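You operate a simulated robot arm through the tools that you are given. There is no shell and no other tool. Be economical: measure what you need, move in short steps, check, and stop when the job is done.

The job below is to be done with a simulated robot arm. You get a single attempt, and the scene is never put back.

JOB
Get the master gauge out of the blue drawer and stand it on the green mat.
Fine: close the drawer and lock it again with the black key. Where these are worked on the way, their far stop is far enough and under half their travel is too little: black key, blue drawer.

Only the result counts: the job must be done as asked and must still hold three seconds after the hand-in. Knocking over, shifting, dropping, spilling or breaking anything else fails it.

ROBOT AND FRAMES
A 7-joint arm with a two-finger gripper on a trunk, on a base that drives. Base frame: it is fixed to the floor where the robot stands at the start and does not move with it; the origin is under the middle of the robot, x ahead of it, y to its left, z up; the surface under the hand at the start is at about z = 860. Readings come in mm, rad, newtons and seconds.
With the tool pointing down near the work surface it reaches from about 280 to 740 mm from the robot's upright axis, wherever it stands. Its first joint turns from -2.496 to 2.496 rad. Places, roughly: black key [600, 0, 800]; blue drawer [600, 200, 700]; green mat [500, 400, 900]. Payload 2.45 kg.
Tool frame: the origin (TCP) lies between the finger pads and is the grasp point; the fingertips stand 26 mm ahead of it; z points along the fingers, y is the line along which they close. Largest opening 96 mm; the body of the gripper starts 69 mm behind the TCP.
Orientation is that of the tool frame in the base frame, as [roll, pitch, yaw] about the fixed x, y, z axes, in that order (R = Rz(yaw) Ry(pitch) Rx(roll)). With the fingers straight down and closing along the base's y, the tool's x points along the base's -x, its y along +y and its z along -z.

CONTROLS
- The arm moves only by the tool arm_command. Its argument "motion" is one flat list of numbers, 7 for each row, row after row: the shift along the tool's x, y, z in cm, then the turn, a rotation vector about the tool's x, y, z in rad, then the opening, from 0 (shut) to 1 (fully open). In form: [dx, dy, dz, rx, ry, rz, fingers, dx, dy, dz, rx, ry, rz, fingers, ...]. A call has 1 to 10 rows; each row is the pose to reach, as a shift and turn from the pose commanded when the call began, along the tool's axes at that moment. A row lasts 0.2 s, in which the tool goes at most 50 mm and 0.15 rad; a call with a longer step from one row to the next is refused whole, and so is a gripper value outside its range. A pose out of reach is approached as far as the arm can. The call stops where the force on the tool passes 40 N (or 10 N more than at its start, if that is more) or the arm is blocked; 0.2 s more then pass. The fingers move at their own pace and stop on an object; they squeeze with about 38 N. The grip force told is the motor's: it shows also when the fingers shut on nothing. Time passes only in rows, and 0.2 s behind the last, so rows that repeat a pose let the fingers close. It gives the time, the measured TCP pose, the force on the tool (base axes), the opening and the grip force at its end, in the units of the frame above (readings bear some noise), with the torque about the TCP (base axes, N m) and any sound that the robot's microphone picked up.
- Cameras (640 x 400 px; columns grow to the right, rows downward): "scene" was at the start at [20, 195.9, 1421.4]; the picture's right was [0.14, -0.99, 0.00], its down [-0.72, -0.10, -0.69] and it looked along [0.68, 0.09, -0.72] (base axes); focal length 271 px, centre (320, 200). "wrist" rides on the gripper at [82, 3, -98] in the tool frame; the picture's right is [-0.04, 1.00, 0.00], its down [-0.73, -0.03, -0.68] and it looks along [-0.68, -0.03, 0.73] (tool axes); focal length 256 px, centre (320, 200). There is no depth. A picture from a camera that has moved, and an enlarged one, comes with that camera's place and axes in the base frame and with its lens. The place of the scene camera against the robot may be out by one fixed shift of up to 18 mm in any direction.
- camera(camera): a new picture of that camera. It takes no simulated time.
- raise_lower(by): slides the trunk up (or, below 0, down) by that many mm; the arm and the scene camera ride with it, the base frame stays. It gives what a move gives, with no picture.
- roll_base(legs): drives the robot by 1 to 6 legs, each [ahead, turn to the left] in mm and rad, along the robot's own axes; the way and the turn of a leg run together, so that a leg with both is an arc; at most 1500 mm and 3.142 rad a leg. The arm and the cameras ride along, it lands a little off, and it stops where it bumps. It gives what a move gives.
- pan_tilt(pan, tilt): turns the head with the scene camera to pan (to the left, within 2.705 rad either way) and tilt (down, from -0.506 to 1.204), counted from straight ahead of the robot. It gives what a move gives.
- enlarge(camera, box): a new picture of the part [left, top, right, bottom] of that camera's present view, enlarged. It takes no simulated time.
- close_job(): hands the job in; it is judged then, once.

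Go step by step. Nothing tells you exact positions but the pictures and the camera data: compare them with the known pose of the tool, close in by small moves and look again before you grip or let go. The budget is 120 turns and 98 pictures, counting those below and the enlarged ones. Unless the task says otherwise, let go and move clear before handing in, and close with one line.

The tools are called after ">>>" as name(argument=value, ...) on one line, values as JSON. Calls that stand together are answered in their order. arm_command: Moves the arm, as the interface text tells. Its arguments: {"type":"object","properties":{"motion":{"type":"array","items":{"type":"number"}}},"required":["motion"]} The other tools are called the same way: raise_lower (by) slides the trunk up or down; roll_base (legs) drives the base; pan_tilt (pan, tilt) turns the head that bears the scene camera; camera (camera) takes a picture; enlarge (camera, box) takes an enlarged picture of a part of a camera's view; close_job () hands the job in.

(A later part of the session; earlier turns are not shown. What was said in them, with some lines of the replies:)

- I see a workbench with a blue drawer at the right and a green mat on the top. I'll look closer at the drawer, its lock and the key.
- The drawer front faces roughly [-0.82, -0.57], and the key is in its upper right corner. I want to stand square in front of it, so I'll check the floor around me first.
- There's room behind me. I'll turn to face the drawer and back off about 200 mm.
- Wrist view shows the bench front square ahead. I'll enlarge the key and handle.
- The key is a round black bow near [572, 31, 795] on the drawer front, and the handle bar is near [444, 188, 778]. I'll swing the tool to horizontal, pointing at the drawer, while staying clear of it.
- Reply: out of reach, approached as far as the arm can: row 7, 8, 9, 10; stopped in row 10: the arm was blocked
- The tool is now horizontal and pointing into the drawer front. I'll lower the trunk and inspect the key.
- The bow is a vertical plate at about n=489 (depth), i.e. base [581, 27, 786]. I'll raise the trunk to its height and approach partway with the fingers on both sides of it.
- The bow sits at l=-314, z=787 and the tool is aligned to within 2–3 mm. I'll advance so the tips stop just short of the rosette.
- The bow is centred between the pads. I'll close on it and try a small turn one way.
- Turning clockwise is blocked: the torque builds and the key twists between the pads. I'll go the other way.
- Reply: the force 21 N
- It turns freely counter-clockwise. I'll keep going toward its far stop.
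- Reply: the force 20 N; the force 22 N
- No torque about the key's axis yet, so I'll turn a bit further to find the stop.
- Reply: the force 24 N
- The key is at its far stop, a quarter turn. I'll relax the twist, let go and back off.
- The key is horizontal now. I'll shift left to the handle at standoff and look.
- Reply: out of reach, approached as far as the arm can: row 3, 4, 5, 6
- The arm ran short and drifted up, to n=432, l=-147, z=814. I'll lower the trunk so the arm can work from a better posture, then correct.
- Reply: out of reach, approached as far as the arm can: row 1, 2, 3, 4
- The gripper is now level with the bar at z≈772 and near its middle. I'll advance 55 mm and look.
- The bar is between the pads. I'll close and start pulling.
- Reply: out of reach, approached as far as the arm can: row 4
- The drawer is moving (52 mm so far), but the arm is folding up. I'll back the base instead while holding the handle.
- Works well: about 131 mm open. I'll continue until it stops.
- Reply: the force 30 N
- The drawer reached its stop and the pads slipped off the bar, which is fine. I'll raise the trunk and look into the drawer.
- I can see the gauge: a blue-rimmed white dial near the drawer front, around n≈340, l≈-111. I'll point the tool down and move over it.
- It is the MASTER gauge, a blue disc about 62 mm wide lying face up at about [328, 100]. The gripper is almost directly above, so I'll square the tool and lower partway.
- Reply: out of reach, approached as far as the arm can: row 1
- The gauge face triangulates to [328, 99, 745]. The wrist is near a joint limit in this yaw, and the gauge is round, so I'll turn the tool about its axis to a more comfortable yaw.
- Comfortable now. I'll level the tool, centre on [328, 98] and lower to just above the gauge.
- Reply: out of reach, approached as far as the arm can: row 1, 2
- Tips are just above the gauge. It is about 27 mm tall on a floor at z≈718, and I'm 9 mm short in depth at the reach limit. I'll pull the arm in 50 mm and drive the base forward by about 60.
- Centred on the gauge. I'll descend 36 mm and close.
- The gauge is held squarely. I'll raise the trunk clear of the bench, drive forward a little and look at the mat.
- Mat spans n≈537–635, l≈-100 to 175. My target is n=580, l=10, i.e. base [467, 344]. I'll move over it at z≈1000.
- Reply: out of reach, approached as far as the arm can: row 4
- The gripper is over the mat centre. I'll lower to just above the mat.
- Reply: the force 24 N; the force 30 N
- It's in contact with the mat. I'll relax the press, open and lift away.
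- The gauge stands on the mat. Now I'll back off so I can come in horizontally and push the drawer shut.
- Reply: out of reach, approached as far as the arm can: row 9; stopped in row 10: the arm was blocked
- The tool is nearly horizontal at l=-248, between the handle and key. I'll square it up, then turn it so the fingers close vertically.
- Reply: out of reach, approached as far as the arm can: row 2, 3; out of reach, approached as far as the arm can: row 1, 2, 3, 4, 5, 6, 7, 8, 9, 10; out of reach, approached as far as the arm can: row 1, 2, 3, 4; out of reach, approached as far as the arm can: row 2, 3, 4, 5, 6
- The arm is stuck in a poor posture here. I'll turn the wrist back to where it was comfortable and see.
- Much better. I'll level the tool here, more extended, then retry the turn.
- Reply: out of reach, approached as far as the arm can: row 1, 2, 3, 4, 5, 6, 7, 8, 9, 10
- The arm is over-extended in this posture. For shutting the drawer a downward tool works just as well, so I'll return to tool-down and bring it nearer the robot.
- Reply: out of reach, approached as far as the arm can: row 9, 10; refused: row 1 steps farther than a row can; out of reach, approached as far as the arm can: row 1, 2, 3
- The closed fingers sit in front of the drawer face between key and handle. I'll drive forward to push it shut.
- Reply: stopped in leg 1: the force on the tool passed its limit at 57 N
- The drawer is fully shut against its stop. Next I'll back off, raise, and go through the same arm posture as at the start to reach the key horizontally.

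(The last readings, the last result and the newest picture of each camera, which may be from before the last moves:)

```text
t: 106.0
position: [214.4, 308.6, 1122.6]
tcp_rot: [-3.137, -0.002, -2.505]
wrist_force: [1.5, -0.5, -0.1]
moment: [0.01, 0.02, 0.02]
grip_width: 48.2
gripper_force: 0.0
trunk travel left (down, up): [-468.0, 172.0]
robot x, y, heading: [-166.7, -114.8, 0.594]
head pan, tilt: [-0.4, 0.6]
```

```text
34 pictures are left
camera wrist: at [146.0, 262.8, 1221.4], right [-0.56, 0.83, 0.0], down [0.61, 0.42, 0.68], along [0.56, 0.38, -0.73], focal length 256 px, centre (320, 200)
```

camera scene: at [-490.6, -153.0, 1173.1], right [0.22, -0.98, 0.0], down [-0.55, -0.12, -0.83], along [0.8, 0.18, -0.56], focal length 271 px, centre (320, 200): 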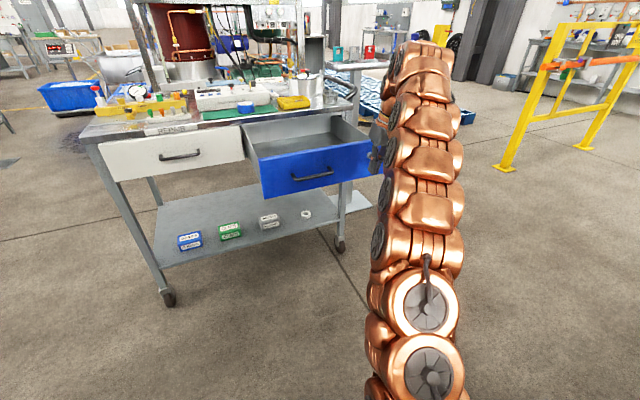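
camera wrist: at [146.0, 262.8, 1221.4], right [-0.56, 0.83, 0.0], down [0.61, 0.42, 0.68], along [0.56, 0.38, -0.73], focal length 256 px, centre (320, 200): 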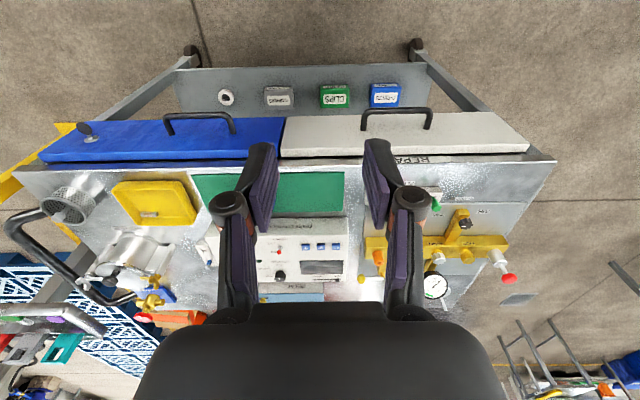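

Same posture as at the start, so I'll repeat the original swing to horizontal.

>>> arm_command(motion=[0.5, -3.5, 1.6, 0, -0.15, 0, 0.5, 1.0, -7, 3.2, 0, -0.3, 0, 0.5, 1.5, -10.5, 4.8, 0, -0.45, 0, 0.5, 2, -14, 6.4, 0, -0.6, 0, 0.5, 2.5, -17.5, 8, 0, -0.75, 0, 0.5, 3, -21, 9.6, 0, -0.9, 0, 0.5, 3.5, -24.5, 11.2, 0, -1.05, 0, 0.5, 4, -28, 12.8, 0, -1.2, 0, 0.5, 4.5, -31.5, 14.4, 0, -1.35, 0, 0.5, 5, -35, 16, 0, -1.5, 0, 0.5])

>>> camera(camera="scene")

```text
t: 108.2
position: [426.4, -40.0, 996.0]
tcp_rot: [3.133, 1.5, -2.512]
wrist_force: [1.2, 0.1, -1.1]
moment: [0.07, -0.08, 0.1]
grip_width: 48.1
gripper_force: 0.0
out of reach, approached as far as the arm can: row 7, 8, 9, 10
trunk travel left (down, up): [-468.0, 172.0]
robot x, y, heading: [-173.8, -115.7, 0.599]
head pan, tilt: [-0.4, 0.6]
```

```text
33 pictures are left
camera scene: at [-234.4, 28.4, 1443.1], right [0.2, -0.98, 0.0], down [-0.55, -0.11, -0.82], along [0.81, 0.16, -0.57], focal length 271 px, centre (320, 200)
```

scene: 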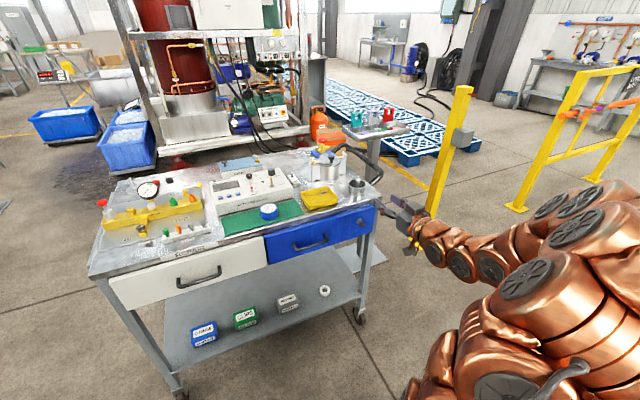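

Good, the posture matches the first approach. I'll lower to key height and move in to standoff as before.

>>> raise_lower(by=-206)

>>> arm_command(motion=[0, -1, 2.5, 0, -0.03, 0, 0.5, 0, -2, 5, 0.01, -0.06, 0, 0.5, 0, -3.5, 7.5, 0.02, -0.07, 0, 0.5, 0, -3.5, 10, 0.02, -0.07, 0, 0.5])

>>> arm_command(motion=[0, 0, 0, 0, 0, -0.15, 0.5, 0, 0, 0, 0, 0, -0.3, 0.5, 0, 0, 0, 0, 0, -0.45, 0.5, 0, 0, 0, 0, 0, -0.6, 0.5])

```text
t: 110.4
position: [425.1, -38.8, 793.9]
tcp_rot: [-3.088, 1.5, -2.451]
wrist_force: [-0.4, -0.3, -0.4]
moment: [0.01, 0.02, 0.03]
grip_width: 48.1
gripper_force: 0.0
trunk travel left (down, up): [-262.0, 378.0]
robot x, y, heading: [-171.9, -114.0, 0.594]
head pan, tilt: [-0.4, 0.6]
```

```text
t: 111.4
position: [529.3, -7.0, 784.8]
tcp_rot: [-1.647, 1.565, -1.031]
wrist_force: [0.6, 0.6, 0.5]
moment: [-0.04, -0.01, 0.0]
grip_width: 48.2
gripper_force: 0.1
trunk travel left (down, up): [-262.0, 378.0]
robot x, y, heading: [-166.2, -111.4, 0.601]
head pan, tilt: [-0.4, 0.6]
```

```text
t: 112.4
position: [527.0, -6.8, 786.1]
tcp_rot: [-1.575, 0.964, -0.956]
wrist_force: [0.5, -0.3, 0.0]
moment: [-0.01, 0.0, 0.01]
grip_width: 48.2
gripper_force: 0.1
trunk travel left (down, up): [-262.0, 378.0]
robot x, y, heading: [-168.8, -112.0, 0.6]
head pan, tilt: [-0.4, 0.6]
```

Working with no reach warnings. I'll turn the rest of the way and check the key.

>>> arm_command(motion=[0, 0, 0, 0, 0, -0.15, 0.5, 0, 0, 0, 0, 0, -0.3, 0.5, 0, 0, 0, 0, 0, -0.45, 0.5, 0, 0, 0, 0, 0, -0.6, 0.5, 0, 0, 0, 0, 0, -0.75, 0.5, 0, 0, 0, 0, 0, -0.9, 0.5, 0, 0, 0, 0, 0, -0.965, 0.5])

>>> camera(camera="wrist")

>>> enlarge(camera="scene", box=[320, 160, 480, 260])

```text
t: 114.0
position: [526.6, -7.5, 787.6]
tcp_rot: [-1.573, 0.0, -0.953]
wrist_force: [0.0, 1.3, -0.3]
moment: [-0.02, -0.02, 0.02]
grip_width: 48.0
gripper_force: 0.0
trunk travel left (down, up): [-262.0, 378.0]
robot x, y, heading: [-169.7, -114.2, 0.602]
head pan, tilt: [-0.4, 0.6]
```

```text
32 pictures are left
camera wrist: at [492.9, -130.3, 784.0], right [-0.02, 0.03, -1.0], down [-0.98, 0.2, 0.03], along [0.21, 0.98, 0.03], focal length 256 px, centre (320, 200)
```

wrist: 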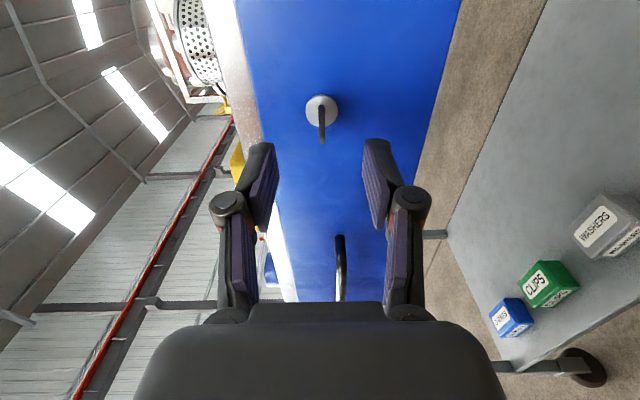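

```text
4.00 times, centred on (400, 210) of scene
camera zoom: at [-236.4, 29.0, 1237.1], right [0.2, -0.98, 0.0], down [-0.55, -0.11, -0.83], along [0.81, 0.16, -0.56], focal length 1084 px, centre (0, 160)
```

zoom: 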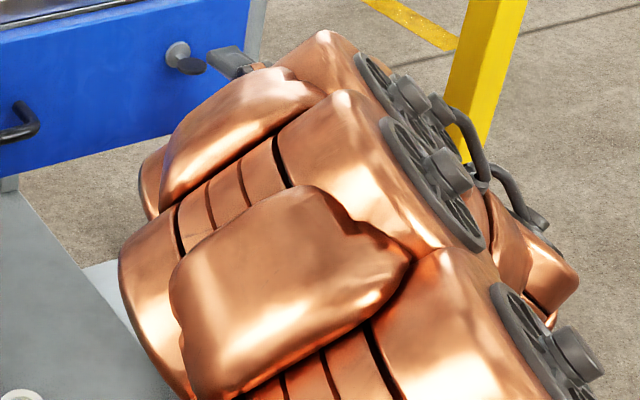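

Key bow is centred between the pads. I'll advance 45 mm and close.

>>> arm_command(motion=[0.1, 0.1, 2, 0, 0, 0, 0.5, 0.15, 0.15, 4.5, 0, 0, 0, 0.4, 0.15, 0.15, 4.5, 0, 0, 0, 0.4])

>>> camera(camera="wrist")

```text
t: 114.8
position: [561.9, 18.4, 784.4]
tcp_rot: [-1.57, 0.001, -0.954]
wrist_force: [0.4, 0.2, 0.4]
moment: [0.0, 0.0, 0.02]
grip_width: 38.1
gripper_force: 0.0
trunk travel left (down, up): [-262.0, 378.0]
robot x, y, heading: [-170.5, -111.6, 0.602]
head pan, tilt: [-0.4, 0.6]
```

```text
30 pictures are left
camera wrist: at [529.6, -105.4, 782.9], right [-0.02, 0.03, -1.0], down [-0.98, 0.2, 0.03], along [0.21, 0.98, 0.03], focal length 256 px, centre (320, 200)
```

wrist: 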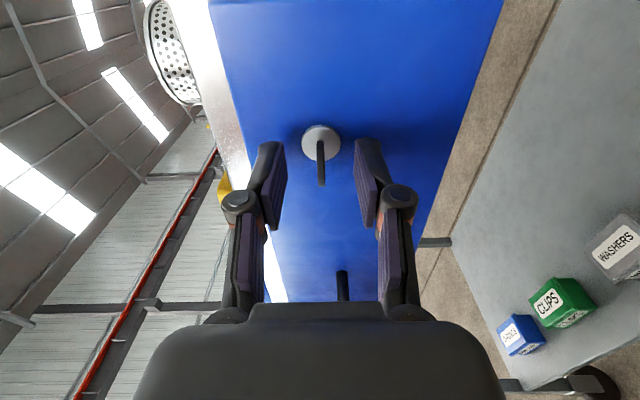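

>>> arm_command(motion=[0, 0, 0, 0, 0, 0, 0.2, 0, 0, 0, 0, 0, 0, 0, 0, 0, 0, 0, 0, 0, 0, 0, 0, 0, 0, 0, 0, 0])

>>> arm_command(motion=[0, 0, 0, 0, 0, 0.12, 0, 0, 0, 0, 0, 0, 0.24, 0, 0, 0, 0, 0, 0, 0.36, 0, 0, 0, 0, 0, 0, 0.48, 0, 0, 0, 0, 0, 0, 0.6, 0, 0, 0, 0, 0, 0, 0.72, 0, 0, 0, 0, 0, 0, 0.84, 0])

```text
t: 115.8
position: [561.4, 17.3, 783.9]
tcp_rot: [-1.573, 0.002, -0.952]
wrist_force: [-1.4, 0.2, -4.3]
moment: [0.07, -0.06, 0.08]
grip_width: 5.8
gripper_force: 32.3
trunk travel left (down, up): [-262.0, 378.0]
robot x, y, heading: [-168.4, -111.4, 0.6]
head pan, tilt: [-0.4, 0.6]
```

```text
t: 117.4
position: [562.9, 17.3, 784.9]
tcp_rot: [-1.569, 0.843, -0.953]
wrist_force: [-7.2, -0.7, 7.1]
moment: [-0.03, 0.02, -0.34]
grip_width: 6.2
gripper_force: 32.2
trunk travel left (down, up): [-262.0, 378.0]
robot x, y, heading: [-171.8, -113.7, 0.597]
head pan, tilt: [-0.4, 0.6]
```

It turns. I'll go on to the far stop and a bit beyond to feel it.

>>> arm_command(motion=[0, 0, 0, 0, 0, 0.12, 0, 0, 0, 0, 0, 0, 0.24, 0, 0, 0, 0, 0, 0, 0.36, 0, 0, 0, 0, 0, 0, 0.48, 0, 0, 0, 0, 0, 0, 0.6, 0, 0, 0, 0, 0, 0, 0.72, 0, 0, 0, 0, 0, 0, 0.85, 0, 0, 0, 0, 0, 0, 0.97, 0, 0, 0, 0, 0, 0, 0.97, 0])

>>> camera(camera="wrist")

```text
t: 119.4
position: [564.1, 16.7, 785.9]
tcp_rot: [1.571, 1.329, 2.187]
wrist_force: [7.8, -12.2, 12.5]
moment: [-0.43, -0.86, -0.34]
grip_width: 7.6
gripper_force: 35.4
trunk travel left (down, up): [-262.0, 378.0]
robot x, y, heading: [-166.9, -114.3, 0.597]
head pan, tilt: [-0.4, 0.6]
```

```text
29 pictures are left
camera wrist: at [469.6, -21.7, 707.4], right [-0.56, 0.78, 0.28], down [-0.44, -0.56, 0.71], along [0.71, 0.27, 0.65], focal length 256 px, centre (320, 200)
```

wrist: 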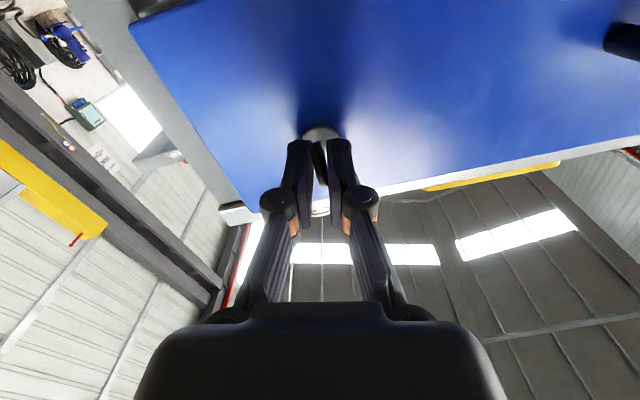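

At the stop again, where the key was at the start. I'll relax the twist, release and back away straight.

>>> arm_command(motion=[0, 0, 0, 0, 0, -0.12, 0, 0, 0, 0, 0, 0, -0.22, 0, 0, 0, 0, 0, 0, -0.22, 0.3, 0, 0, 0, 0, 0, -0.22, 0.5, 0, 0, -4, 0, 0, -0.22, 0.5, 0, 0, -8, 0, 0, -0.22, 0.5])

>>> camera(camera="wrist")

>>> camera(camera="scene")

```text
t: 120.8
position: [497.7, -29.3, 783.9]
tcp_rot: [1.571, 1.551, 2.189]
wrist_force: [-0.5, 0.4, -0.5]
moment: [-0.01, -0.05, -0.01]
grip_width: 47.9
gripper_force: 0.0
trunk travel left (down, up): [-262.0, 378.0]
robot x, y, heading: [-169.1, -111.4, 0.604]
head pan, tilt: [-0.4, 0.6]
```

```text
28 pictures are left
camera wrist: at [415.5, -81.7, 704.3], right [-0.58, 0.81, 0.06], down [-0.53, -0.43, 0.73], along [0.62, 0.39, 0.68], focal length 256 px, centre (320, 200)
```

wrist: 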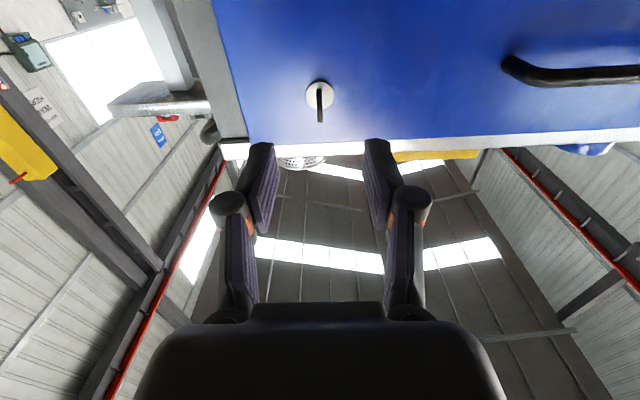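

```text
27 pictures are left
camera scene: at [-236.3, 29.0, 1237.1], right [0.2, -0.98, 0.0], down [-0.55, -0.11, -0.83], along [0.81, 0.16, -0.57], focal length 271 px, centre (320, 200)
```

scene: 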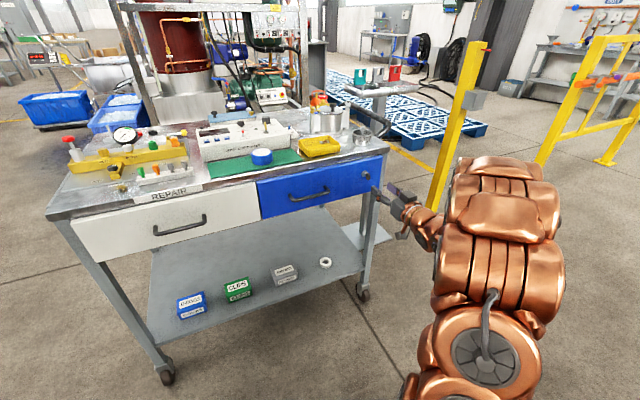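

The key is vertical again and the drawer looks shut. I'll zoom in to verify the drawer gap and the gauge.

>>> enlarge(camera="scene", box=[220, 120, 400, 230])

```text
3.56 times, centred on (310, 175) of scene
camera zoom: at [-236.3, 29.0, 1237.1], right [0.2, -0.98, 0.0], down [-0.55, -0.11, -0.83], along [0.81, 0.16, -0.57], focal length 964 px, centre (356, 289)
```

zoom: 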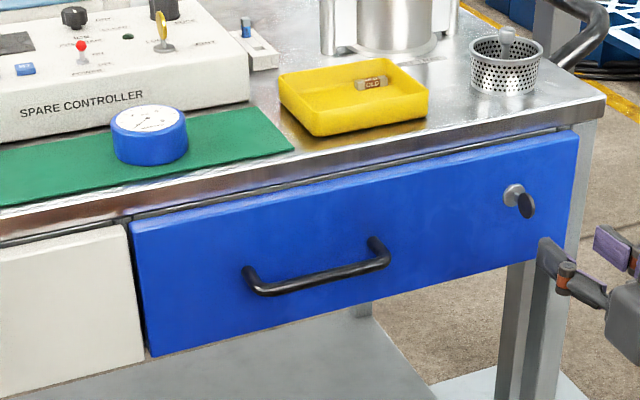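

Everything is as wanted: the gauge is on the mat, the drawer is flush and the key is turned back. I'll back clear and hand in.

>>> roll_base(legs=[[-120, 0]])

>>> close_job()

```text
t: 122.0
position: [402.6, -95.0, 785.1]
tcp_rot: [1.619, 1.55, 2.24]
wrist_force: [-0.9, -0.4, -0.1]
moment: [0.0, 0.01, 0.02]
grip_width: 48.1
gripper_force: 0.0
trunk travel left (down, up): [-262.0, 378.0]
robot x, y, heading: [-267.1, -179.9, 0.606]
head pan, tilt: [-0.4, 0.6]
```

```text
The job is handed in.
```

The master gauge is standing on the green mat, the blue drawer is pushed shut to its stop, the black key is turned back to its locked stop, and the job is handed in.
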